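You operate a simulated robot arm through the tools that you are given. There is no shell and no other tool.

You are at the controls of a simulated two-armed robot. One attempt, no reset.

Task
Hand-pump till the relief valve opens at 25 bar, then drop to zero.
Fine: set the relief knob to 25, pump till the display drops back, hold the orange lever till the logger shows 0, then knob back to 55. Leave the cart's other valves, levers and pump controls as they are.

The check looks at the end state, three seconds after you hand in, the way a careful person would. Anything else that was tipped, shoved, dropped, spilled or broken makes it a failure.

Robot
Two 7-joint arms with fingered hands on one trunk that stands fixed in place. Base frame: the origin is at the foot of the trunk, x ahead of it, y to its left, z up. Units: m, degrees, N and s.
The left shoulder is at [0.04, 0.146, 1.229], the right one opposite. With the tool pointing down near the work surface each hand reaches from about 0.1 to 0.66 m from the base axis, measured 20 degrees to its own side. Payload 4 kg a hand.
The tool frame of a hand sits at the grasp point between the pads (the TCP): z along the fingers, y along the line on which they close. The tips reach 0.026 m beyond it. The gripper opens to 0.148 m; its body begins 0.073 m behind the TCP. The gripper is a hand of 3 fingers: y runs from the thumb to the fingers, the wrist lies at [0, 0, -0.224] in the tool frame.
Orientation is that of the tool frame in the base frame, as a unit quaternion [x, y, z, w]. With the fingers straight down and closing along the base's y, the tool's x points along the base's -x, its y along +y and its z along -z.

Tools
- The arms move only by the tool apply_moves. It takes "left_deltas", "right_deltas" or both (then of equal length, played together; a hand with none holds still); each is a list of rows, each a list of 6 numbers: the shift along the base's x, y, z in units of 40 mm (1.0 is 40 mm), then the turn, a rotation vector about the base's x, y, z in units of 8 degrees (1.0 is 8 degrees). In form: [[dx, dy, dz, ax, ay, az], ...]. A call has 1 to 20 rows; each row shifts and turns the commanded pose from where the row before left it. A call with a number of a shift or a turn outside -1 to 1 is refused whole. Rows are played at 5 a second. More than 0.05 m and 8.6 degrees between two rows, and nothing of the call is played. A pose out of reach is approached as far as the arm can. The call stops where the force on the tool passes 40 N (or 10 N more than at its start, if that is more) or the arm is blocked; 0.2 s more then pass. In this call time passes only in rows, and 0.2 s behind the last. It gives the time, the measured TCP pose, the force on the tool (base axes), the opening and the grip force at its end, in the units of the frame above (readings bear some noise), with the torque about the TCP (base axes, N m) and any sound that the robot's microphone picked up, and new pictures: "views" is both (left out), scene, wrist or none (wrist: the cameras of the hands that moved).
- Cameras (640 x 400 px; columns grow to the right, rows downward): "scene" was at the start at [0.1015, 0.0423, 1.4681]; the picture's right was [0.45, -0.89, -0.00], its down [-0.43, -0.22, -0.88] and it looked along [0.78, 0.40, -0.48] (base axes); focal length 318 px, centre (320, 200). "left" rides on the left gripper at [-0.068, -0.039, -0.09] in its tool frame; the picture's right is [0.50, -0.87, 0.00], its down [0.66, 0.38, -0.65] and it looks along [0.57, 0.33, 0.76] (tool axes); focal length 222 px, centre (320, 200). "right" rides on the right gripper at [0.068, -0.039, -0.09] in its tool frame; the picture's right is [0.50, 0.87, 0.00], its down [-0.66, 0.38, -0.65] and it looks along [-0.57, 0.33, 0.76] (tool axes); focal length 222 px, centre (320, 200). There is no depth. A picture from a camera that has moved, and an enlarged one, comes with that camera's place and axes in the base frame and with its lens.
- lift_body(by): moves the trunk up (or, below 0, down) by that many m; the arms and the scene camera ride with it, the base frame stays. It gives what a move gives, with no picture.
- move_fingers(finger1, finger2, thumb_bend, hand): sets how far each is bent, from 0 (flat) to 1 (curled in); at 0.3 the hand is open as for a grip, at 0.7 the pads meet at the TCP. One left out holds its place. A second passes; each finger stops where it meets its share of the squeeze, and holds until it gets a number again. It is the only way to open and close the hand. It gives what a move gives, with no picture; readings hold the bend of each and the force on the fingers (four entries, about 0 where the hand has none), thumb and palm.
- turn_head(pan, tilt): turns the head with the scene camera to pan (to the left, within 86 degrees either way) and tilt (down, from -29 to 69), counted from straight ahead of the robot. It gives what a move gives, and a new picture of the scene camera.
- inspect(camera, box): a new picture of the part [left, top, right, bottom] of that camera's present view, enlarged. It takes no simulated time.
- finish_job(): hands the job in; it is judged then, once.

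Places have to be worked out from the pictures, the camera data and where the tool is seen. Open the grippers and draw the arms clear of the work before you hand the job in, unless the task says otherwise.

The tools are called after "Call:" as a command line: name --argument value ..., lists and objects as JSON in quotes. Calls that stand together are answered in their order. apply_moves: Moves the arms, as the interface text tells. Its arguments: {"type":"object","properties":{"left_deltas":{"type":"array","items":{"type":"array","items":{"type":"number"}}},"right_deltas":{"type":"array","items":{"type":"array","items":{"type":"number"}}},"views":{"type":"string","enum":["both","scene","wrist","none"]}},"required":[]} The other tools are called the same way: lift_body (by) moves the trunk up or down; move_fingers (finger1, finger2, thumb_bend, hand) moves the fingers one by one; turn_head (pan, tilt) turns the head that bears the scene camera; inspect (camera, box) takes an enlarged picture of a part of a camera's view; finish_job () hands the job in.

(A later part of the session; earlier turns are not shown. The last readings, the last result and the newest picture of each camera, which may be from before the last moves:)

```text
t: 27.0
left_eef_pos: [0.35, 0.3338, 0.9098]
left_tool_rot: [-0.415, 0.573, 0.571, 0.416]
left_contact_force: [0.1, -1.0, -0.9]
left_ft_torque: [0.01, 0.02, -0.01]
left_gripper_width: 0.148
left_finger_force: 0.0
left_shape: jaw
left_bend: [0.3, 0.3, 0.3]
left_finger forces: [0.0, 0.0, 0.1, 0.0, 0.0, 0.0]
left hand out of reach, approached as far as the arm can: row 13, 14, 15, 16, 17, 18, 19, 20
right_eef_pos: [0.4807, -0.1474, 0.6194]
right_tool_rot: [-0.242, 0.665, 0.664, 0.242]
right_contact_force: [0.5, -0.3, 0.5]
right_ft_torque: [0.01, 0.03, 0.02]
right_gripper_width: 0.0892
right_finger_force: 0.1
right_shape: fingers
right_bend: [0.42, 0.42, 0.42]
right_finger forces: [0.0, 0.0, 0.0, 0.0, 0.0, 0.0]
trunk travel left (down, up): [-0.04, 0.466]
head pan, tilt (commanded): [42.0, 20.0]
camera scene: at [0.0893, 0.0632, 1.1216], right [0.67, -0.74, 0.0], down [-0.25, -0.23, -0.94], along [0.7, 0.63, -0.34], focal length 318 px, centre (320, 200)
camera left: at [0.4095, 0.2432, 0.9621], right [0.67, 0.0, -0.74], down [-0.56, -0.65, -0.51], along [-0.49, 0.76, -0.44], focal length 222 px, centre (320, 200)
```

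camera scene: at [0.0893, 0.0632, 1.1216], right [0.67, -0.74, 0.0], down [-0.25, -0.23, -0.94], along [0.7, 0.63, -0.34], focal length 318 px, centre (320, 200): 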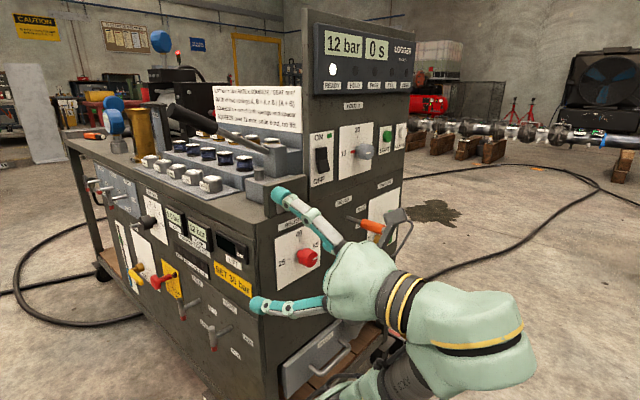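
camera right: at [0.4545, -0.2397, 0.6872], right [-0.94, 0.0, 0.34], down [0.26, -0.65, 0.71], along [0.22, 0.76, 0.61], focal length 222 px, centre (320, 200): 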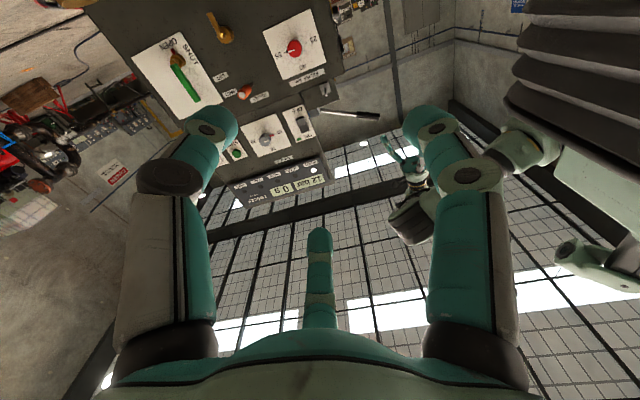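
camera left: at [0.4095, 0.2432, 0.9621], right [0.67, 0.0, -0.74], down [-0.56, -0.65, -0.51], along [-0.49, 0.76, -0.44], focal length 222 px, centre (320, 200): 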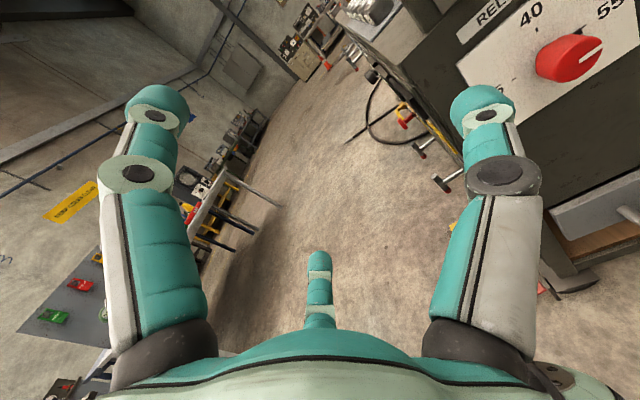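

The wrist hits a limit at about +8° counter-clockwise roll, and beyond that the arm drifted off in free space. I'll roll back clockwise the same way, so the turn can use the −180°…0° side.

Call:
apply_moves --left_deltas '[[0, 0, 0, 0, 1, 0], [0, 0, 0, 0, 1, 0], [0, 0, 0, 0, 1, 0], [0, 0, 0, 0, 1, 0], [0, 0, 0, 0, 1, 0], [0, 0, 0, 0, 1, 0], [0, 0, 0, 0, 1, 0], [0, 0, 0, 0, 1, 0], [0, 0, 0, 0, 1, 0], [0, 0, 0, 0, 1, 0], [0, 0, 0, 0, 1, 0], [0, 0, 0, 0, 1, 0], [0, 0, 0, 0, 1, 0], [0, 0, 0, 0, 1, 0], [0, 0, 0, 0, 1, 0], [0, 0, 0, 0, 1, 0], [0, 0, 0, 0, 1, 0], [0, 0, 0, 0, 1, 0], [0, 0, 0, 0, 1, 0], [0, 0, 0, 0, 1, 0]]' --views "scene"

```text
t: 31.2
left_eef_pos: [0.3506, 0.3341, 0.9098]
left_tool_rot: [0.493, 0.507, 0.509, -0.491]
left_contact_force: [0.2, -0.4, 0.6]
left_ft_torque: [-0.02, -0.02, -0.01]
left_gripper_width: 0.1481
left_finger_force: 0.0
left_shape: jaw
left_bend: [0.3, 0.3, 0.3]
left_finger forces: [0.0, 0.0, 0.0, 0.0, 0.0, 0.1]
right_eef_pos: [0.4802, -0.1472, 0.6196]
right_tool_rot: [-0.242, 0.664, 0.665, 0.24]
right_contact_force: [-0.4, -0.7, 0.0]
right_ft_torque: [0.01, 0.05, -0.01]
right_gripper_width: 0.089
right_finger_force: 0.0
right_shape: fingers
right_bend: [0.42, 0.42, 0.42]
right_finger forces: [0.0, 0.1, 0.2, 0.1, 0.0, 0.0]
trunk travel left (down, up): [-0.04, 0.466]
head pan, tilt (commanded): [42.0, 20.0]
camera scene: at [0.0895, 0.0631, 1.1216], right [0.67, -0.74, 0.0], down [-0.25, -0.23, -0.94], along [0.7, 0.63, -0.34], focal length 318 px, centre (320, 200)
```

scene: 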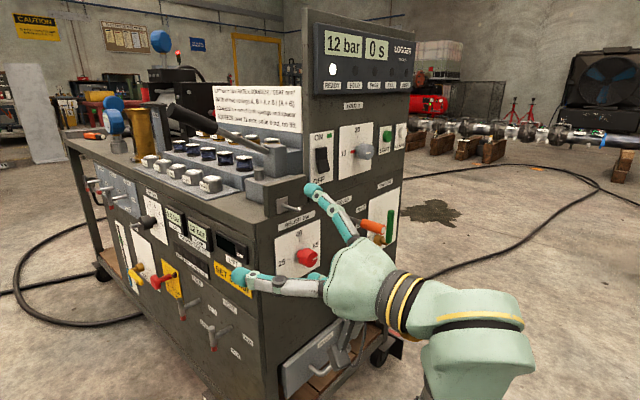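

The arm settled at (0.35, 0.334, 0.91) with a roll of about −88°. I'll go back to the knob-axis standoff and test rolling further clockwise, toward −170°.

Call:
apply_moves --left_deltas '[[1, 0.12, -0.82, 0, 0, 0], [1, 0.12, -0.82, 0, 0, 0], [1, 0.12, -0.82, 0, 0, 0], [1, 0.12, -0.82, 0, 0, 0], [1, 0.12, -0.82, 0, 0, 0], [0, 0, 0, 0, 1, 0], [0, 0, 0, 0, 1, 0], [0, 0, 0, 0, 1, 0], [0, 0, 0, 0, 1, 0], [0, 0, 0, 0, 1, 0], [0, 0, 0, 0, 1, 0], [0, 0, 0, 0, 1, 0], [0, 0, 0, 0, 1, 0], [0, 0, 0, 0, 1, 0], [0, 0, 0, 0, 1, 0]]' --views "both"

```text
refused: row 1 steps farther than a row can; nothing moved
```

That step was slightly too long, so I'll split it into more rows.

Call:
apply_moves --left_deltas '[[0.83, 0.1, -0.68, 0, 0, 0], [0.83, 0.1, -0.68, 0, 0, 0], [0.83, 0.1, -0.68, 0, 0, 0], [0.83, 0.1, -0.68, 0, 0, 0], [0.83, 0.1, -0.68, 0, 0, 0], [0.83, 0.1, -0.68, 0, 0, 0], [0, 0, 0, 0, 1, 0], [0, 0, 0, 0, 1, 0], [0, 0, 0, 0, 1, 0], [0, 0, 0, 0, 1, 0], [0, 0, 0, 0, 1, 0], [0, 0, 0, 0, 1, 0], [0, 0, 0, 0, 1, 0], [0, 0, 0, 0, 1, 0], [0, 0, 0, 0, 1, 0], [0, 0, 0, 0, 1, 0]]' --views "both"

```text
t: 34.6
left_eef_pos: [0.5501, 0.3575, 0.7469]
left_tool_rot: [0.704, 0.073, 0.073, -0.703]
left_contact_force: [-0.8, 0.5, 0.0]
left_ft_torque: [0.03, 0.02, 0.01]
left_gripper_width: 0.1481
left_finger_force: 0.0
left_shape: jaw
left_bend: [0.3, 0.3, 0.3]
left_finger forces: [0.0, 0.0, 0.0, 0.0, 0.0, 0.1]
right_eef_pos: [0.4811, -0.1469, 0.6188]
right_tool_rot: [-0.242, 0.664, 0.665, 0.241]
right_contact_force: [0.0, 0.2, -0.9]
right_ft_torque: [0.01, 0.02, -0.03]
right_gripper_width: 0.089
right_finger_force: 0.1
right_shape: fingers
right_bend: [0.42, 0.42, 0.42]
right_finger forces: [0.0, 0.0, 0.0, 0.1, 0.1, 0.0]
trunk travel left (down, up): [-0.04, 0.466]
head pan, tilt (commanded): [42.0, 20.0]
camera scene: at [0.0895, 0.0631, 1.1216], right [0.67, -0.74, 0.0], down [-0.25, -0.23, -0.94], along [0.7, 0.63, -0.34], focal length 318 px, centre (320, 200)
camera left: at [0.4775, 0.2673, 0.771], right [0.31, 0.0, 0.95], down [0.72, -0.65, -0.23], along [0.62, 0.76, -0.2], focal length 222 px, centre (320, 200)
```

scene: 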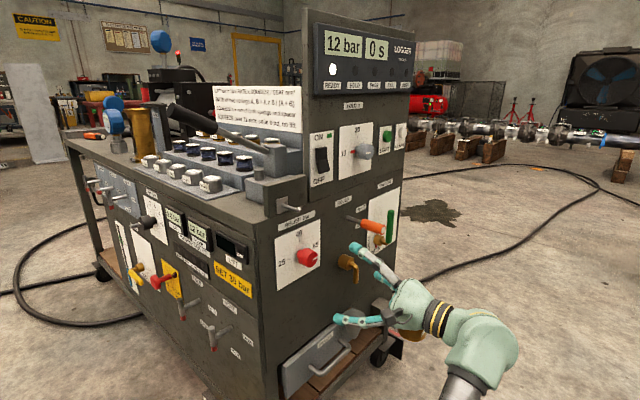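
left: 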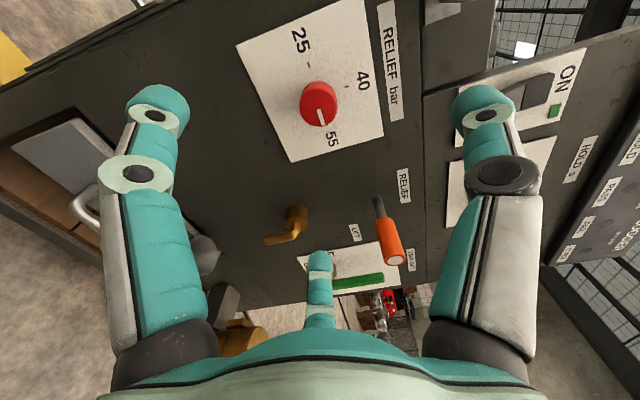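

The roll reaches −168° without trouble, so I have a usable span of about −170° to +8°. I'll turn the knob in two 90° bites. First I'll return to −88°, where the fingers straddle the pointer nub, part-close the hand, and advance along the axis.

Call:
apply_moves --left_deltas '[[0, 0, 0, 0, -1, 0], [0, 0, 0, 0, -1, 0], [0, 0, 0, 0, -1, 0], [0, 0, 0, 0, -1, 0], [0, 0, 0, 0, -1, 0], [0, 0, 0, 0, -1, 0], [0, 0, 0, 0, -1, 0], [0, 0, 0, 0, -1, 0], [0, 0, 0, 0, -1, 0], [0, 0, 0, 0, -1, 0]]' --views "none"

Call:
move_fingers --hand "left" --finger1 0.42 --finger2 0.42 --thumb_bend 0.42

Call:
apply_moves --left_deltas '[[0, 0.8, -0.01, 0, 0, 0], [0, 0.8, -0.01, 0, 0, 0], [0, 0.8, -0.01, 0, 0, 0]]' --views "both"

```text
t: 36.8
left_eef_pos: [0.5504, 0.3585, 0.7463]
left_tool_rot: [0.491, 0.508, 0.51, -0.49]
left_contact_force: [-0.6, -0.2, 0.4]
left_ft_torque: [-0.01, 0.01, 0.01]
left_gripper_width: 0.1477
left_finger_force: 0.0
left_shape: jaw
left_bend: [0.3, 0.3, 0.3]
left_finger forces: [0.1, 0.0, 0.0, 0.0, 0.1, 0.0]
right_eef_pos: [0.4811, -0.1468, 0.6192]
right_tool_rot: [-0.242, 0.664, 0.665, 0.242]
right_contact_force: [-0.2, -0.4, -0.3]
right_ft_torque: [-0.02, -0.02, -0.05]
right_gripper_width: 0.0885
right_finger_force: 0.1
right_shape: fingers
right_bend: [0.42, 0.42, 0.42]
right_finger forces: [0.1, 0.0, 0.1, 0.0, 0.0, 0.1]
trunk travel left (down, up): [-0.04, 0.466]
head pan, tilt (commanded): [42.0, 20.0]
```

```text
t: 37.8
left_eef_pos: [0.5509, 0.3588, 0.7463]
left_tool_rot: [0.491, 0.508, 0.509, -0.491]
left_contact_force: [-0.2, -0.2, 0.7]
left_ft_torque: [-0.02, 0.0, 0.01]
left_gripper_width: 0.0893
left_finger_force: 0.2
left_shape: fingers
left_bend: [0.42, 0.42, 0.42]
left_finger forces: [0.1, 0.1, 0.0, 0.1, 0.0, 0.1]
right_eef_pos: [0.4813, -0.1472, 0.6174]
right_tool_rot: [-0.242, 0.664, 0.665, 0.241]
right_contact_force: [0.0, 0.3, 0.1]
right_ft_torque: [0.0, 0.0, 0.03]
right_gripper_width: 0.0891
right_finger_force: 0.1
right_shape: fingers
right_bend: [0.42, 0.42, 0.42]
right_finger forces: [0.0, 0.0, 0.0, 0.0, 0.0, 0.0]
trunk travel left (down, up): [-0.04, 0.466]
head pan, tilt (commanded): [42.0, 20.0]
```

```text
t: 38.6
left_eef_pos: [0.5516, 0.455, 0.7443]
left_tool_rot: [0.492, 0.508, 0.509, -0.49]
left_contact_force: [0.2, -1.1, -0.6]
left_ft_torque: [0.0, 0.0, -0.01]
left_gripper_width: 0.0893
left_finger_force: 0.1
left_shape: fingers
left_bend: [0.42, 0.42, 0.42]
left_finger forces: [0.0, 0.0, 0.0, 0.0, 0.0, 0.1]
right_eef_pos: [0.4802, -0.1478, 0.619]
right_tool_rot: [-0.243, 0.664, 0.665, 0.242]
right_contact_force: [0.0, 0.7, -0.5]
right_ft_torque: [0.0, 0.0, 0.04]
right_gripper_width: 0.0888
right_finger_force: 0.1
right_shape: fingers
right_bend: [0.42, 0.42, 0.42]
right_finger forces: [0.0, 0.0, 0.0, 0.1, 0.0, 0.0]
trunk travel left (down, up): [-0.04, 0.466]
head pan, tilt (commanded): [42.0, 20.0]
camera scene: at [0.0895, 0.0636, 1.1216], right [0.67, -0.74, 0.0], down [-0.25, -0.23, -0.94], along [0.7, 0.63, -0.34], focal length 318 px, centre (320, 200)
camera left: at [0.5158, 0.3637, 0.6756], right [-0.88, 0.0, 0.47], down [0.35, -0.65, 0.67], along [0.31, 0.76, 0.58], focal length 222 px, centre (320, 200)
```

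scene: 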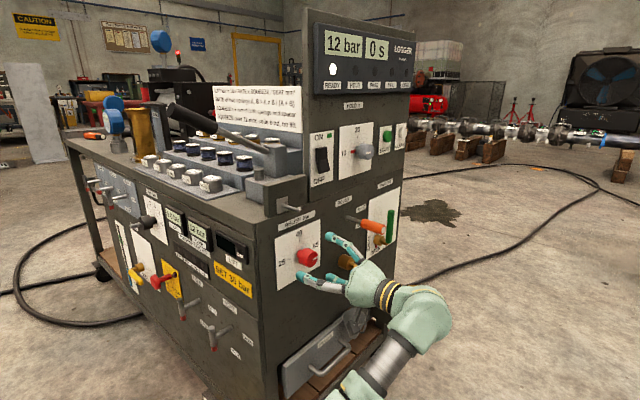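
left: 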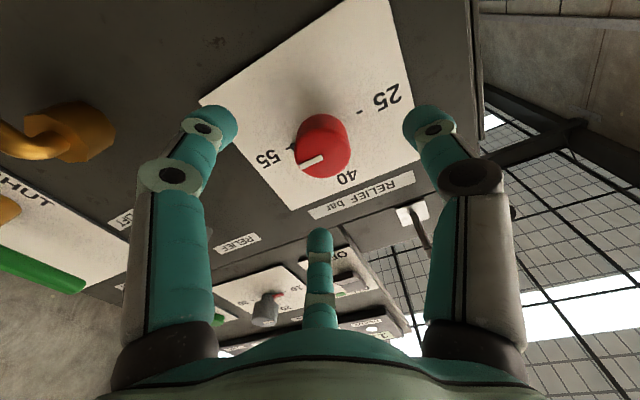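

The knob is centred between the three fingers. I'll advance another 50 mm in small rows so the pads come around the knob.

Call:
apply_moves --left_deltas '[[-0.02, 0.42, 0, 0, 0, 0], [-0.01, 0.42, 0, 0, 0, 0], [0, 0.42, 0, 0, 0, 0]]' --views "both"

Call:
inspect --camera "scene" --box '[260, 190, 400, 310]'

```text
t: 39.4
left_eef_pos: [0.551, 0.5052, 0.7449]
left_tool_rot: [0.491, 0.509, 0.509, -0.49]
left_contact_force: [0.3, -0.2, -0.5]
left_ft_torque: [0.01, 0.01, -0.03]
left_gripper_width: 0.0891
left_finger_force: 0.1
left_shape: fingers
left_bend: [0.42, 0.42, 0.42]
left_finger forces: [0.1, 0.0, 0.0, 0.1, 0.0, 0.0]
right_eef_pos: [0.4794, -0.1473, 0.6186]
right_tool_rot: [-0.242, 0.664, 0.665, 0.241]
right_contact_force: [-0.6, -1.0, 0.4]
right_ft_torque: [0.0, 0.0, -0.01]
right_gripper_width: 0.0888
right_finger_force: 0.1
right_shape: fingers
right_bend: [0.42, 0.42, 0.42]
right_finger forces: [0.0, 0.0, 0.1, 0.1, 0.0, 0.0]
trunk travel left (down, up): [-0.04, 0.466]
head pan, tilt (commanded): [42.0, 20.0]
camera scene: at [0.0895, 0.0634, 1.1216], right [0.67, -0.74, 0.0], down [-0.25, -0.23, -0.94], along [0.7, 0.63, -0.34], focal length 318 px, centre (320, 200)
camera left: at [0.5148, 0.4147, 0.6765], right [-0.88, 0.0, 0.47], down [0.35, -0.65, 0.67], along [0.31, 0.76, 0.58], focal length 222 px, centre (320, 200)
```

scene: 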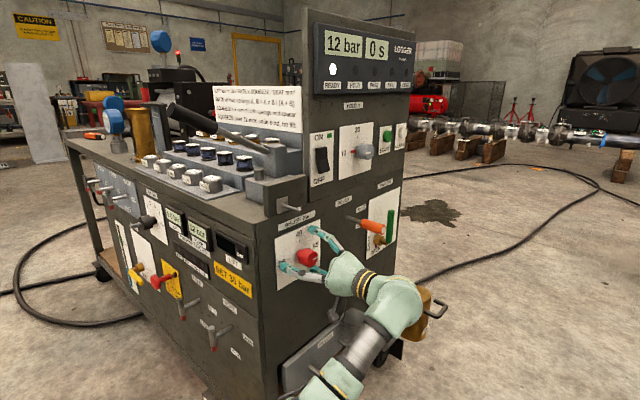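
left: 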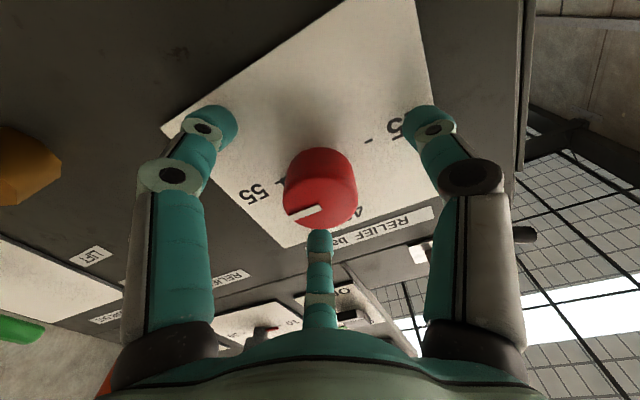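

```text
3.33 times, centred on (330, 250) of scene
camera zoom: at [0.0895, 0.0634, 1.1216], right [0.67, -0.74, 0.0], down [-0.25, -0.23, -0.94], along [0.7, 0.63, -0.34], focal length 1060 px, centre (287, 33)
```

zoom: 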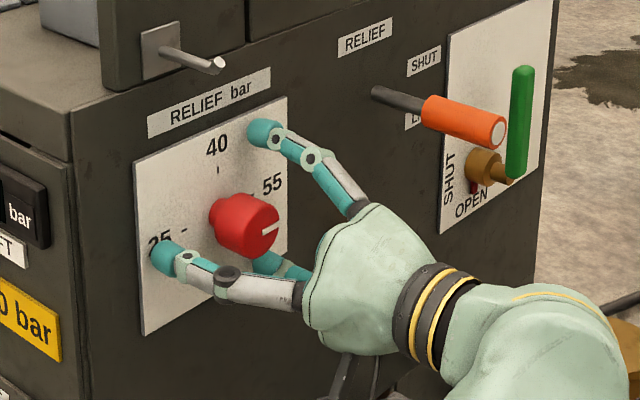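

The fingers surround the knob with no contact yet. I'll close all three on it.

Call:
move_fingers --hand "left" --finger1 0.68 --finger2 0.68 --thumb_bend 0.68

Call:
inspect --camera "left" --box '[200, 100, 440, 250]'

Call:
inspect --camera "scene" --box '[260, 190, 400, 310]'

```text
t: 40.4
left_eef_pos: [0.551, 0.5062, 0.745]
left_tool_rot: [0.492, 0.508, 0.509, -0.491]
left_contact_force: [-3.7, 2.9, -0.8]
left_ft_torque: [-0.06, -0.04, 0.09]
left_gripper_width: 0.0286
left_finger_force: 11.9
left_shape: fingers
left_bend: [0.6, 0.6, 0.62]
left_finger forces: [6.5, 6.2, 0.1, 0.0, 10.0, 0.0]
right_eef_pos: [0.4804, -0.1466, 0.6192]
right_tool_rot: [-0.242, 0.664, 0.665, 0.242]
right_contact_force: [0.8, 0.9, 0.2]
right_ft_torque: [-0.02, -0.02, -0.01]
right_gripper_width: 0.0892
right_finger_force: 0.1
right_shape: fingers
right_bend: [0.42, 0.42, 0.42]
right_finger forces: [0.1, 0.0, 0.1, 0.0, 0.0, 0.0]
trunk travel left (down, up): [-0.04, 0.466]
head pan, tilt (commanded): [42.0, 20.0]
```

```text
2.67 times, centred on (320, 175) of left
camera zoom: at [0.5144, 0.4148, 0.6765], right [-0.88, 0.0, 0.47], down [0.35, -0.65, 0.67], along [0.31, 0.76, 0.58], focal length 592 px, centre (320, 267)
```

zoom: 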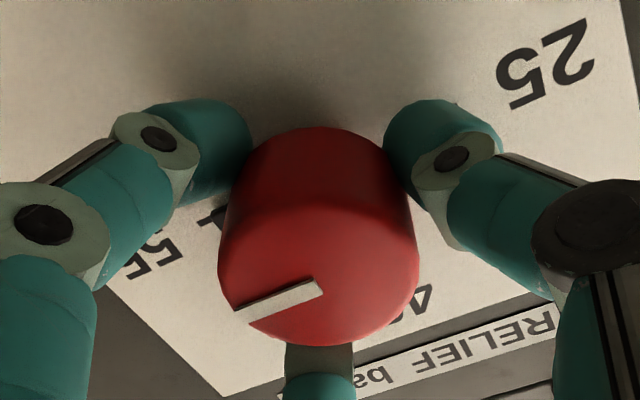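

```text
3.33 times, centred on (330, 250) of scene
camera zoom: at [0.0892, 0.0637, 1.1216], right [0.67, -0.74, 0.0], down [-0.25, -0.23, -0.94], along [0.7, 0.63, -0.34], focal length 1060 px, centre (287, 33)
```

zoom: 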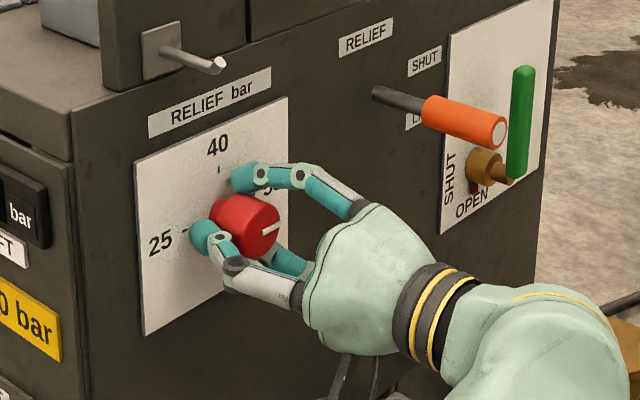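

That's a firm, centred three-point grip. I'll turn counter-clockwise 48° first and check that the knob follows.

Call:
apply_moves --left_deltas '[[0, 0, 0, 0, -1, 0], [0, 0, 0, 0, -1, 0], [0, 0, 0, 0, -1, 0], [0, 0, 0, 0, -1, 0], [0, 0, 0, 0, -1, 0], [0, 0, 0, 0, -1, 0]]' --views "both"

Call:
inspect --camera "left" --box '[200, 100, 440, 250]'

```text
t: 41.8
left_eef_pos: [0.5498, 0.5054, 0.7459]
left_tool_rot: [0.242, 0.664, 0.665, -0.24]
left_contact_force: [-2.3, 3.5, -2.1]
left_ft_torque: [-0.05, -0.03, 0.0]
left_gripper_width: 0.0285
left_finger_force: 10.7
left_shape: fingers
left_bend: [0.6, 0.6, 0.62]
left_finger forces: [6.3, 6.1, 0.0, 0.0, 9.7, 0.0]
right_eef_pos: [0.4805, -0.1476, 0.6196]
right_tool_rot: [-0.242, 0.665, 0.664, 0.242]
right_contact_force: [0.9, 0.2, -0.7]
right_ft_torque: [0.01, -0.01, 0.0]
right_gripper_width: 0.0889
right_finger_force: 0.0
right_shape: fingers
right_bend: [0.42, 0.42, 0.42]
right_finger forces: [0.1, 0.1, 0.0, 0.1, 0.0, 0.0]
trunk travel left (down, up): [-0.04, 0.466]
head pan, tilt (commanded): [42.0, 20.0]
camera scene: at [0.0894, 0.0639, 1.1215], right [0.67, -0.74, 0.0], down [-0.25, -0.23, -0.94], along [0.7, 0.63, -0.34], focal length 318 px, centre (320, 200)
camera left: at [0.5773, 0.4146, 0.6717], right [-0.94, 0.0, -0.34], down [-0.26, -0.65, 0.71], along [-0.22, 0.76, 0.61], focal length 222 px, centre (320, 200)
```

scene: 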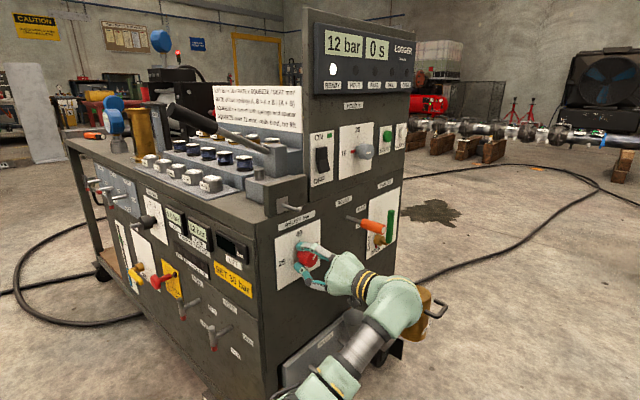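
left: 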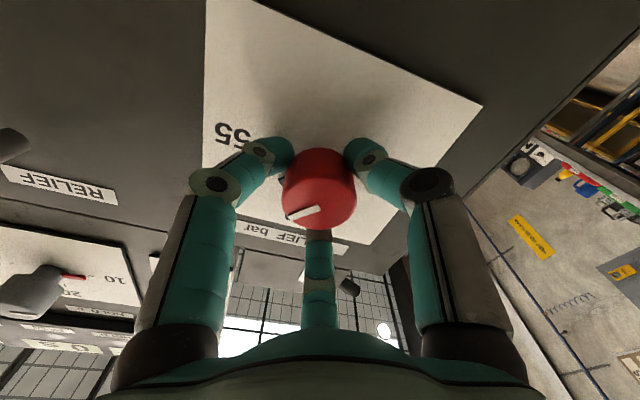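

```text
2.67 times, centred on (320, 175) of left
camera zoom: at [0.5773, 0.4146, 0.6717], right [-0.94, 0.0, -0.34], down [-0.26, -0.65, 0.71], along [-0.22, 0.76, 0.61], focal length 592 px, centre (320, 267)
```

zoom: 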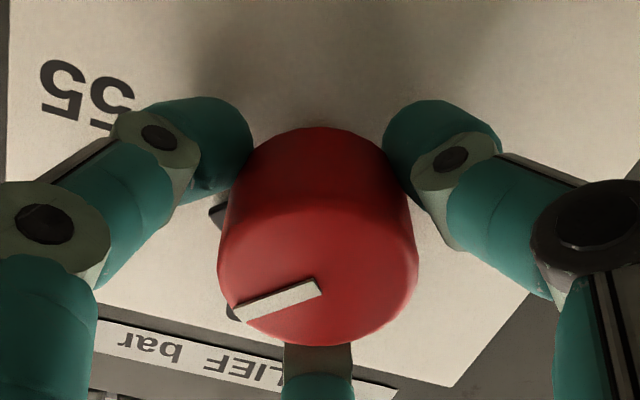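

The knob turned with the hand without slipping. I'll turn another 40°, up to roll ≈0°, which should bring the pointer near 40.

Call:
apply_moves --left_deltas '[[0, 0, 0, 0, -1, 0], [0, 0, 0, 0, -1, 0], [0, 0, 0, 0, -1, 0], [0, 0, 0, 0, -1, 0], [0, 0, 0, 0, -1, 0]]' --views "both"

```text
t: 43.0
left_eef_pos: [0.5436, 0.4989, 0.7495]
left_tool_rot: [0.002, 0.709, 0.705, -0.001]
left_contact_force: [8.4, 10.0, -9.3]
left_ft_torque: [-0.2, 0.03, -0.15]
left_gripper_width: 0.0322
left_finger_force: 9.8
left_shape: fingers
left_bend: [0.59, 0.65, 0.61]
left_finger forces: [7.9, 2.1, 0.0, 0.1, 10.3, 0.0]
left hand out of reach, approached as far as the arm can: row 5
right_eef_pos: [0.4822, -0.1465, 0.619]
right_tool_rot: [-0.242, 0.666, 0.664, 0.241]
right_contact_force: [-0.2, 0.9, 0.2]
right_ft_torque: [0.01, -0.02, -0.02]
right_gripper_width: 0.0891
right_finger_force: 0.1
right_shape: fingers
right_bend: [0.42, 0.42, 0.42]
right_finger forces: [0.0, 0.0, 0.0, 0.0, 0.1, 0.1]
trunk travel left (down, up): [-0.04, 0.466]
head pan, tilt (commanded): [42.0, 20.0]
camera scene: at [0.0916, 0.0651, 1.1212], right [0.67, -0.74, 0.0], down [-0.26, -0.23, -0.94], along [0.7, 0.63, -0.34], focal length 318 px, centre (320, 200)
camera left: at [0.6106, 0.4083, 0.7097], right [-0.5, 0.0, -0.86], down [-0.65, -0.65, 0.38], along [-0.56, 0.76, 0.32], focal length 222 px, centre (320, 200)
```

scene: 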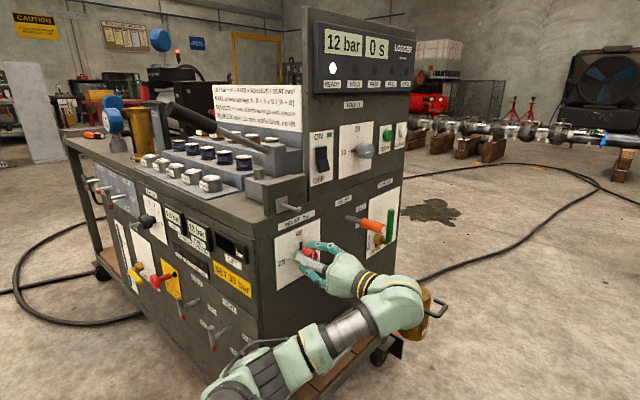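
left: 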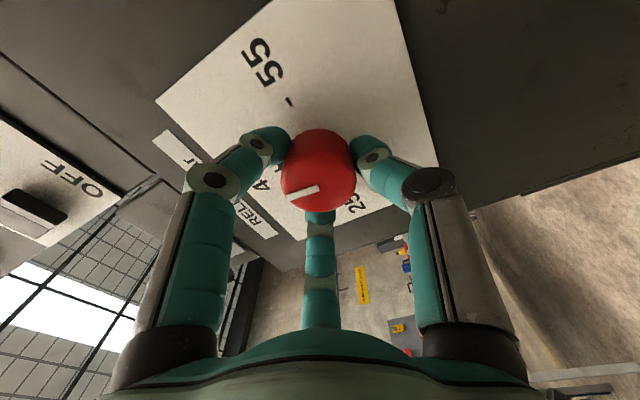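

At the limit the hand shifted about 7 mm with a light side load, so I stop here and open. Then I'll re-centre on the axis and roll back clockwise to −120° for the second bite.

Call:
move_fingers --hand "left" --finger1 0.42 --finger2 0.42 --thumb_bend 0.42

Call:
apply_moves --left_deltas '[[0, 0, 0, 0, 1, 0], [0.16, 0.1, -0.11, 0, 1, 0], [0, 0, 0, 0, 1, 0], [0, 0, 0, 0, 1, 0], [0, 0, 0, 0, 1, 0], [0, 0, 0, 0, 1, 0], [0, 0, 0, 0, 1, 0], [0, 0, 0, 0, 1, 0], [0, 0, 0, 0, 1, 0], [0, 0, 0, 0, 1, 0], [0, 0, 0, 0, 1, 0], [0, 0, 0, 0, 1, 0], [0, 0, 0, 0, 1, 0], [0, 0, 0, 0, 1, 0], [0, 0, 0, 0, 1, 0]]' --views "both"

Call:
inspect --camera "scene" --box '[260, 190, 400, 310]'

```text
t: 44.0
left_eef_pos: [0.5401, 0.4982, 0.7518]
left_tool_rot: [0.001, 0.707, 0.707, -0.001]
left_contact_force: [0.3, 0.0, 0.4]
left_ft_torque: [-0.01, -0.02, -0.01]
left_gripper_width: 0.088
left_finger_force: 0.0
left_shape: fingers
left_bend: [0.42, 0.42, 0.42]
left_finger forces: [0.1, 0.1, 0.0, 0.1, 0.0, 0.0]
right_eef_pos: [0.4806, -0.1471, 0.6186]
right_tool_rot: [-0.243, 0.664, 0.665, 0.241]
right_contact_force: [-0.2, 0.5, -0.4]
right_ft_torque: [0.03, 0.0, -0.02]
right_gripper_width: 0.089
right_finger_force: 0.1
right_shape: fingers
right_bend: [0.42, 0.42, 0.42]
right_finger forces: [0.0, 0.1, 0.0, 0.0, 0.1, 0.0]
trunk travel left (down, up): [-0.04, 0.466]
head pan, tilt (commanded): [42.0, 20.0]
```

```text
t: 47.2
left_eef_pos: [0.5475, 0.5018, 0.748]
left_tool_rot: [0.613, 0.352, 0.353, -0.612]
left_contact_force: [-0.4, -0.2, 0.4]
left_ft_torque: [-0.03, 0.01, 0.0]
left_gripper_width: 0.0881
left_finger_force: 0.1
left_shape: fingers
left_bend: [0.42, 0.42, 0.42]
left_finger forces: [0.1, 0.0, 0.0, 0.0, 0.1, 0.0]
right_eef_pos: [0.482, -0.1476, 0.618]
right_tool_rot: [-0.242, 0.664, 0.665, 0.241]
right_contact_force: [-0.1, 0.5, -0.7]
right_ft_torque: [0.02, 0.01, -0.01]
right_gripper_width: 0.0888
right_finger_force: 0.0
right_shape: fingers
right_bend: [0.42, 0.42, 0.42]
right_finger forces: [0.0, 0.0, 0.0, 0.0, 0.0, 0.1]
trunk travel left (down, up): [-0.04, 0.466]
head pan, tilt (commanded): [42.0, 20.0]
camera scene: at [0.0895, 0.0632, 1.1216], right [0.67, -0.74, 0.0], down [-0.25, -0.23, -0.94], along [0.7, 0.63, -0.34], focal length 318 px, centre (320, 200)
camera left: at [0.48, 0.4118, 0.709], right [-0.5, 0.0, 0.87], down [0.66, -0.65, 0.38], along [0.57, 0.76, 0.32], focal length 222 px, centre (320, 200)
```

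scene: 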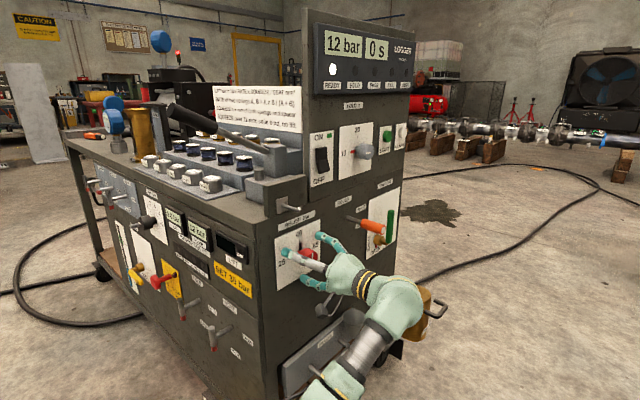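
left: 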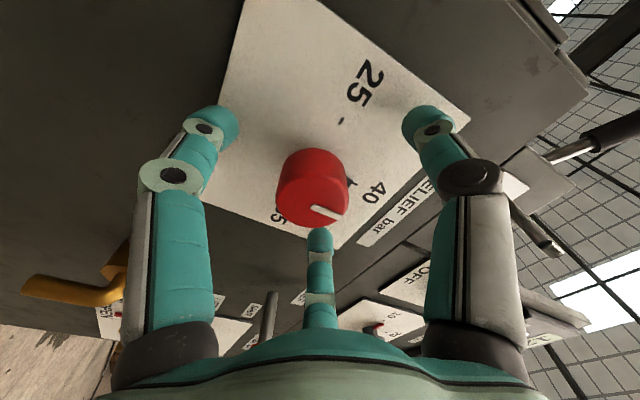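

```text
3.33 times, centred on (330, 250) of scene
camera zoom: at [0.0895, 0.0632, 1.1216], right [0.67, -0.74, 0.0], down [-0.25, -0.23, -0.94], along [0.7, 0.63, -0.34], focal length 1060 px, centre (287, 33)
```

zoom: 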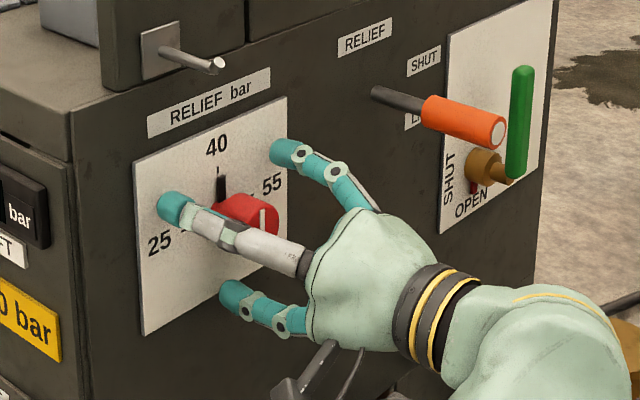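

The pointer is now at 40. I'll nudge back to the exact axis and close the fingers again.

Call:
apply_moves --left_deltas '[[0.06, 0.08, -0.07, 0, 0, 0]]' --views "none"

Call:
move_fingers --hand "left" --finger1 0.68 --finger2 0.68 --thumb_bend 0.68

Call:
inspect --camera "left" --box '[200, 80, 440, 250]'

```text
t: 47.6
left_eef_pos: [0.5488, 0.5059, 0.7455]
left_tool_rot: [0.614, 0.353, 0.354, -0.612]
left_contact_force: [0.0, 0.1, 0.1]
left_ft_torque: [0.03, -0.01, 0.01]
left_gripper_width: 0.088
left_finger_force: 0.1
left_shape: fingers
left_bend: [0.42, 0.42, 0.42]
left_finger forces: [0.0, 0.0, 0.1, 0.1, 0.0, 0.0]
right_eef_pos: [0.481, -0.1473, 0.6198]
right_tool_rot: [-0.242, 0.664, 0.665, 0.241]
right_contact_force: [0.7, 0.5, -0.1]
right_ft_torque: [0.03, -0.01, 0.0]
right_gripper_width: 0.089
right_finger_force: 0.1
right_shape: fingers
right_bend: [0.42, 0.42, 0.42]
right_finger forces: [0.2, 0.0, 0.0, 0.0, 0.1, 0.0]
trunk travel left (down, up): [-0.04, 0.466]
head pan, tilt (commanded): [42.0, 20.0]
```

```text
t: 48.6
left_eef_pos: [0.5489, 0.5061, 0.7462]
left_tool_rot: [0.612, 0.354, 0.354, -0.612]
left_contact_force: [-2.4, 4.3, 1.5]
left_ft_torque: [-0.01, -0.01, 0.07]
left_gripper_width: 0.0271
left_finger_force: 10.7
left_shape: fingers
left_bend: [0.6, 0.6, 0.63]
left_finger forces: [6.1, 6.3, 0.0, 0.0, 8.6, 0.0]
right_eef_pos: [0.4806, -0.1479, 0.6191]
right_tool_rot: [-0.242, 0.664, 0.664, 0.243]
right_contact_force: [0.1, -0.3, 0.1]
right_ft_torque: [-0.04, -0.02, 0.02]
right_gripper_width: 0.0889
right_finger_force: 0.0
right_shape: fingers
right_bend: [0.42, 0.42, 0.42]
right_finger forces: [0.0, 0.0, 0.1, 0.0, 0.0, 0.1]
trunk travel left (down, up): [-0.04, 0.466]
head pan, tilt (commanded): [42.0, 20.0]
```

```text
2.35 times, centred on (320, 165) of left
camera zoom: at [0.4822, 0.4158, 0.7066], right [-0.5, 0.0, 0.87], down [0.66, -0.65, 0.38], along [0.57, 0.76, 0.33], focal length 523 px, centre (320, 282)
```

zoom: 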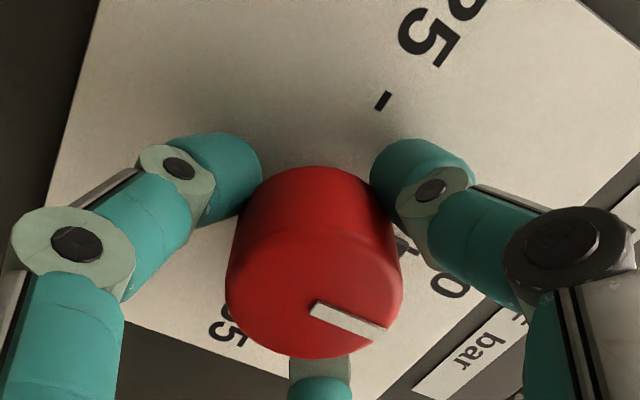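

The grip is good again. I'll turn another 88° counter-clockwise and then check the pointer against the 25 mark.

Call:
apply_moves --left_deltas '[[0, 0, 0, 0, -1, 0], [0, 0, 0, 0, -1, 0], [0, 0, 0, 0, -1, 0], [0, 0, 0, 0, -1, 0], [0, 0, 0, 0, -1, 0], [0, 0, 0, 0, -1, 0], [0, 0, 0, 0, -1, 0], [0, 0, 0, 0, -1, 0], [0, 0, 0, 0, -1, 0], [0, 0, 0, 0, -1, 0], [0, 0, 0, 0, -1, 0]]' --views "both"

Call:
inspect --camera "left" --box '[200, 80, 440, 250]'

Call:
inspect --camera "scene" --box '[270, 210, 350, 290]'

```text
t: 51.0
left_eef_pos: [0.548, 0.5067, 0.7443]
left_tool_rot: [0.195, 0.68, 0.679, -0.194]
left_contact_force: [-0.4, 5.2, -3.7]
left_ft_torque: [-0.1, -0.04, 0.02]
left_gripper_width: 0.027
left_finger_force: 11.1
left_shape: fingers
left_bend: [0.6, 0.6, 0.63]
left_finger forces: [6.7, 5.8, 0.0, 0.0, 9.6, 0.0]
right_eef_pos: [0.4808, -0.1478, 0.6193]
right_tool_rot: [-0.242, 0.665, 0.664, 0.242]
right_contact_force: [-0.9, -0.2, 0.1]
right_ft_torque: [0.0, -0.02, -0.05]
right_gripper_width: 0.0888
right_finger_force: 0.1
right_shape: fingers
right_bend: [0.42, 0.42, 0.42]
right_finger forces: [0.0, 0.1, 0.0, 0.0, 0.0, 0.0]
trunk travel left (down, up): [-0.04, 0.466]
head pan, tilt (commanded): [42.0, 20.0]
camera scene: at [0.0899, 0.0641, 1.1215], right [0.67, -0.74, 0.0], down [-0.25, -0.23, -0.94], along [0.7, 0.63, -0.34], focal length 318 px, centre (320, 200)
camera left: at [0.5869, 0.4157, 0.6752], right [-0.88, 0.0, -0.47], down [-0.36, -0.65, 0.67], along [-0.31, 0.76, 0.58], focal length 222 px, centre (320, 200)
```

scene: 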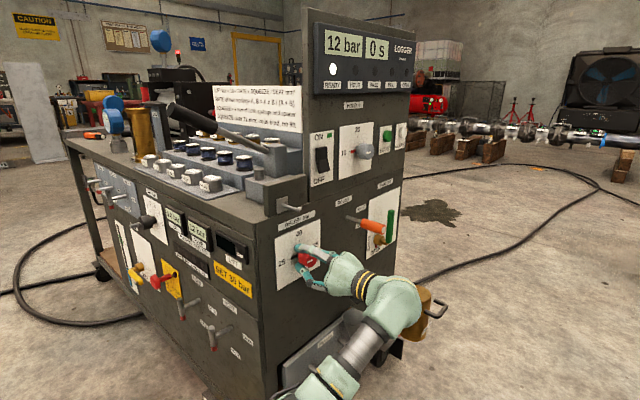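
left: 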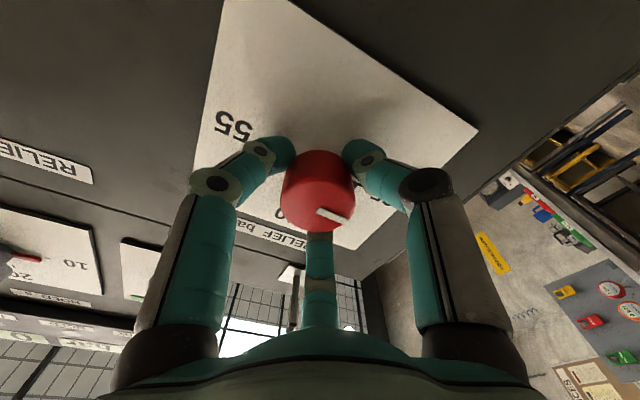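

```text
2.35 times, centred on (320, 165) of left
camera zoom: at [0.5869, 0.4157, 0.6752], right [-0.88, 0.0, -0.47], down [-0.36, -0.65, 0.67], along [-0.31, 0.76, 0.58], focal length 523 px, centre (320, 282)
```

zoom: 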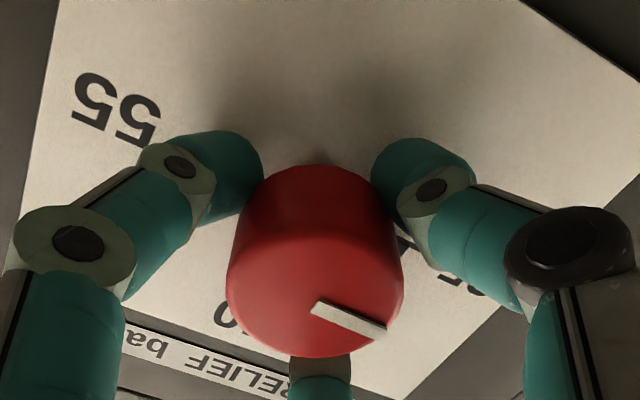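

```text
5.00 times, centred on (310, 250) of scene
camera zoom: at [0.0899, 0.0641, 1.1215], right [0.67, -0.74, 0.0], down [-0.25, -0.23, -0.94], along [0.7, 0.63, -0.34], focal length 1590 px, centre (370, -50)
```

zoom: 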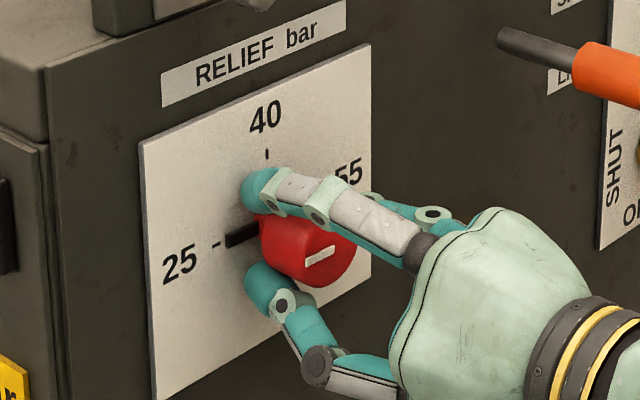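

The pointer lies close to the 25 mark. I'll open the fingers, back straight out, and check the pointer with both cameras.

Call:
move_fingers --hand "left" --finger1 0.42 --finger2 0.42 --thumb_bend 0.42

Call:
apply_moves --left_deltas '[[0, -0.8, 0, 0, 0, 0], [0, -0.8, 0, 0, 0, 0], [0, -0.8, 0, 0, 0, 0]]' --views "wrist"

Call:
inspect --camera "left" --box '[240, 60, 440, 200]'

Call:
inspect --camera "scene" --box '[270, 210, 350, 290]'

```text
t: 52.0
left_eef_pos: [0.548, 0.507, 0.7448]
left_tool_rot: [0.195, 0.68, 0.679, -0.195]
left_contact_force: [-1.3, 0.3, -0.9]
left_ft_torque: [-0.01, 0.0, -0.03]
left_gripper_width: 0.088
left_finger_force: 0.0
left_shape: fingers
left_bend: [0.42, 0.42, 0.42]
left_finger forces: [0.1, 0.1, 0.1, 0.0, 0.0, 0.0]
right_eef_pos: [0.4812, -0.1477, 0.62]
right_tool_rot: [-0.242, 0.664, 0.665, 0.241]
right_contact_force: [-0.5, 0.2, -0.9]
right_ft_torque: [-0.03, 0.01, -0.01]
right_gripper_width: 0.0888
right_finger_force: 0.0
right_shape: fingers
right_bend: [0.42, 0.42, 0.42]
right_finger forces: [0.1, 0.0, 0.0, 0.1, 0.1, 0.0]
trunk travel left (down, up): [-0.04, 0.466]
head pan, tilt (commanded): [42.0, 20.0]
```

```text
t: 52.8
left_eef_pos: [0.5502, 0.4087, 0.7464]
left_tool_rot: [0.195, 0.679, 0.68, -0.195]
left_contact_force: [0.3, 0.3, 0.3]
left_ft_torque: [-0.01, -0.01, 0.01]
left_gripper_width: 0.0878
left_finger_force: 0.1
left_shape: fingers
left_bend: [0.42, 0.42, 0.42]
left_finger forces: [0.1, 0.0, 0.1, 0.0, 0.0, 0.0]
right_eef_pos: [0.4807, -0.1474, 0.6197]
right_tool_rot: [-0.242, 0.665, 0.664, 0.242]
right_contact_force: [-0.3, 0.3, 0.1]
right_ft_torque: [-0.01, 0.01, -0.01]
right_gripper_width: 0.0889
right_finger_force: 0.1
right_shape: fingers
right_bend: [0.42, 0.42, 0.42]
right_finger forces: [0.0, 0.0, 0.1, 0.0, 0.0, 0.1]
trunk travel left (down, up): [-0.04, 0.466]
head pan, tilt (commanded): [42.0, 20.0]
camera left: at [0.5875, 0.318, 0.678], right [-0.88, 0.0, -0.47], down [-0.36, -0.65, 0.67], along [-0.31, 0.76, 0.58], focal length 222 px, centre (320, 200)
```

left: 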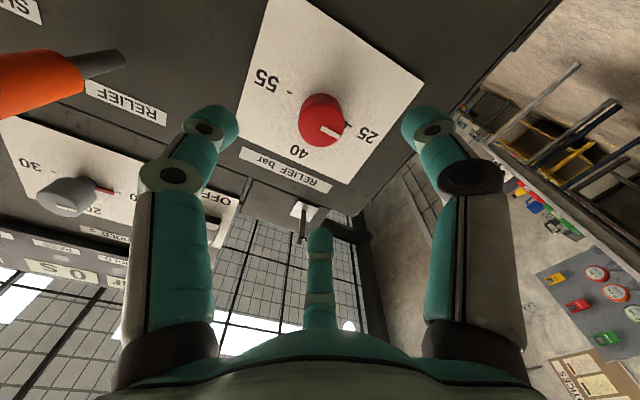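

```text
2.86 times, centred on (340, 130) of left
camera zoom: at [0.5875, 0.318, 0.678], right [-0.88, 0.0, -0.47], down [-0.36, -0.65, 0.67], along [-0.31, 0.76, 0.58], focal length 635 px, centre (263, 400)
```

zoom: 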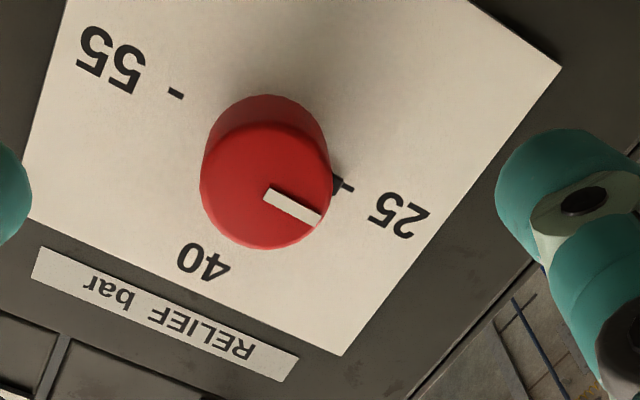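

```text
5.00 times, centred on (310, 250) of scene
camera zoom: at [0.0895, 0.0629, 1.1216], right [0.67, -0.74, 0.0], down [-0.25, -0.23, -0.94], along [0.7, 0.63, -0.34], focal length 1590 px, centre (370, -50)
```

zoom: 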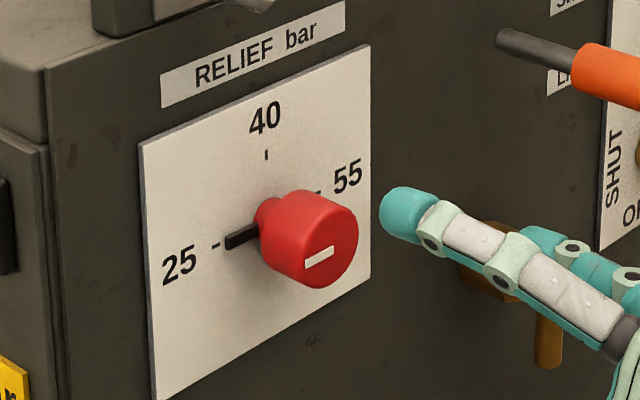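

The pointer looks to be on 25 within a few degrees. I'll take sharper enlargements to judge whether it needs trimming.

Call:
inspect --camera "scene" --box '[292, 238, 332, 270]'

Call:
inspect --camera "left" --box '[285, 80, 375, 150]'

```text
12.50 times, centred on (312, 254) of scene
camera zoom: at [0.0895, 0.0629, 1.1216], right [0.67, -0.74, 0.0], down [-0.25, -0.23, -0.94], along [0.7, 0.63, -0.34], focal length 3976 px, centre (420, -475)
```

zoom: 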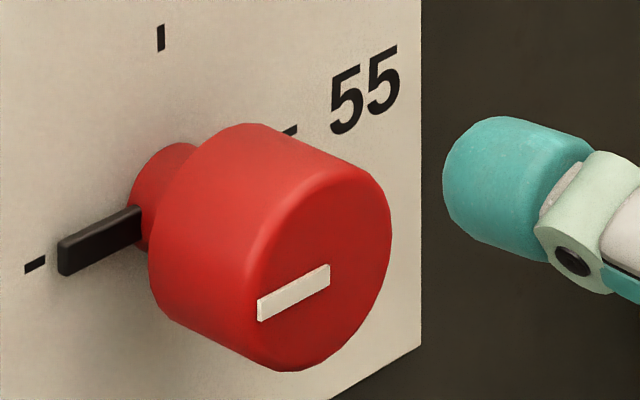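

```text
5.71 times, centred on (330, 115) of left
camera zoom: at [0.5875, 0.318, 0.678], right [-0.88, 0.0, -0.47], down [-0.36, -0.65, 0.67], along [-0.31, 0.76, 0.58], focal length 1269 px, centre (263, 686)
```

zoom: 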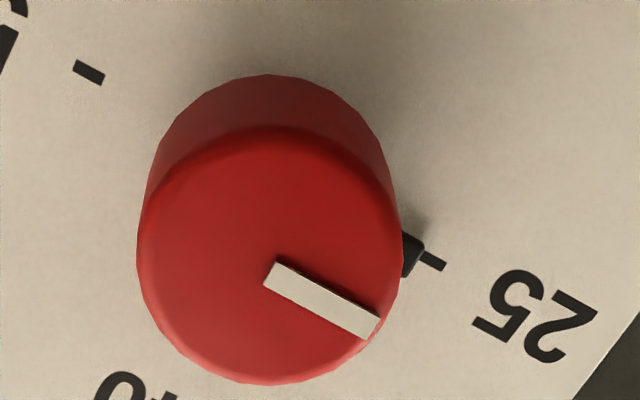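

Both cameras put the white mark within about 1° of the 25 line, so the relief is set to 25. Next is the pump, and I'll enlarge it to fix the grip position.

Call:
inspect --camera "scene" --box '[140, 80, 310, 220]'

Call:
inspect --camera "right" --box '[220, 0, 420, 180]'

```text
2.86 times, centred on (225, 150) of scene
camera zoom: at [0.0895, 0.0629, 1.1216], right [0.67, -0.74, 0.0], down [-0.25, -0.23, -0.94], along [0.7, 0.63, -0.34], focal length 909 px, centre (591, 343)
```

zoom: 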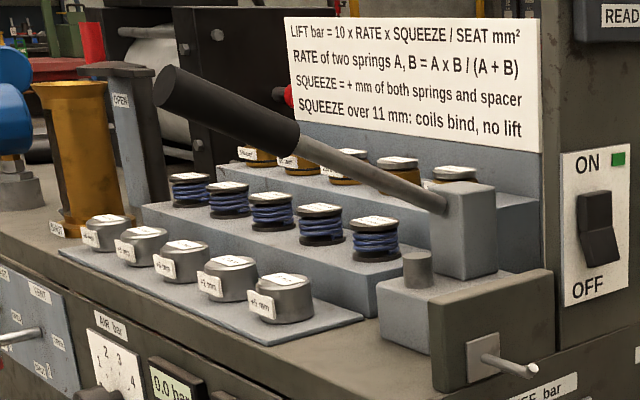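

```text
2.22 times, centred on (320, 90) of right
camera zoom: at [0.4543, -0.2386, 0.5462], right [-0.94, 0.0, 0.34], down [0.26, -0.65, 0.71], along [0.22, 0.76, 0.61], focal length 494 px, centre (320, 444)
```

zoom: 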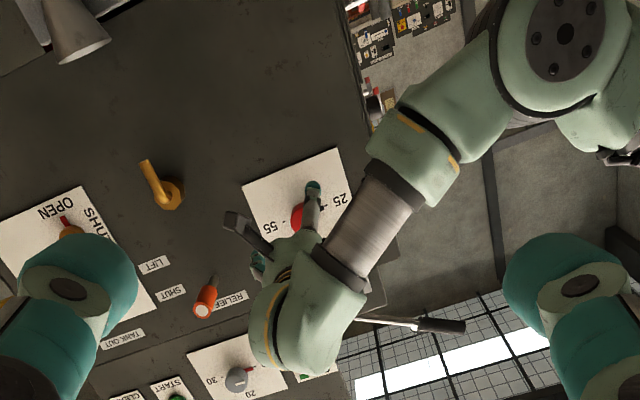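

From two cameras, the pump grip runs from (0.429, 0.647, 1.035) to (0.346, 0.642, 1.073), about 35 mm thick. Its pivot is near (0.57, 0.645, 0.97). I'll back the left hand off the panel, then raise it to a standoff at (0.377, 0.42, 1.055), still pointing +y with fingers above and thumb below.

Call:
apply_moves --left_deltas '[[0, -0.92, 0, 0, 0, 0], [0, -0.92, 0, 0, 0, 0], [0, -0.92, 0, 0, 0, 0], [-0.43, 0.3, 0.77, 0, 0, 0], [-0.43, 0.3, 0.77, 0, 0, 0], [-0.43, 0.3, 0.77, 0, 0, 0], [-0.43, 0.3, 0.77, 0, 0, 0], [-0.43, 0.3, 0.77, 0, 0, 0], [-0.43, 0.3, 0.77, 0, 0, 0], [-0.43, 0.3, 0.77, 0, 0, 0], [-0.43, 0.3, 0.77, 0, 0, 0], [-0.43, 0.3, 0.77, 0, -0.8, 0], [-0.43, 0.3, 0.77, 0, -0.8, 0]]' --views "both"

```text
t: 55.6
left_eef_pos: [0.3776, 0.4206, 1.0541]
left_tool_rot: [0.12, 0.696, 0.698, -0.117]
left_contact_force: [-0.2, -0.1, -0.2]
left_ft_torque: [0.02, -0.03, 0.01]
left_gripper_width: 0.0879
left_finger_force: 0.0
left_shape: fingers
left_bend: [0.42, 0.42, 0.42]
left_finger forces: [0.1, 0.1, 0.0, 0.1, 0.1, 0.1]
right_eef_pos: [0.4812, -0.1478, 0.6185]
right_tool_rot: [-0.242, 0.665, 0.664, 0.242]
right_contact_force: [-0.5, -1.2, 0.1]
right_ft_torque: [0.0, -0.01, 0.02]
right_gripper_width: 0.089
right_finger_force: 0.2
right_shape: fingers
right_bend: [0.42, 0.42, 0.42]
right_finger forces: [0.1, 0.1, 0.0, 0.0, 0.0, 0.0]
trunk travel left (down, up): [-0.04, 0.466]
head pan, tilt (commanded): [42.0, 20.0]
camera scene: at [0.0891, 0.0633, 1.1216], right [0.67, -0.74, 0.0], down [-0.25, -0.23, -0.94], along [0.7, 0.63, -0.34], focal length 318 px, centre (320, 200)
camera left: at [0.4301, 0.3299, 0.9944], right [-0.76, 0.0, -0.65], down [-0.5, -0.65, 0.57], along [-0.43, 0.76, 0.5], focal length 222 px, centre (320, 200)
```

scene: 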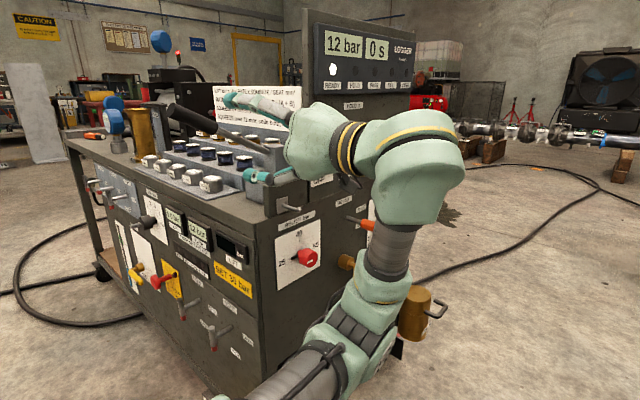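
left: 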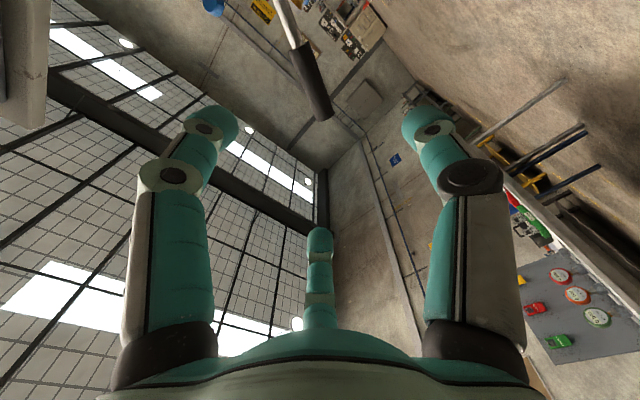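

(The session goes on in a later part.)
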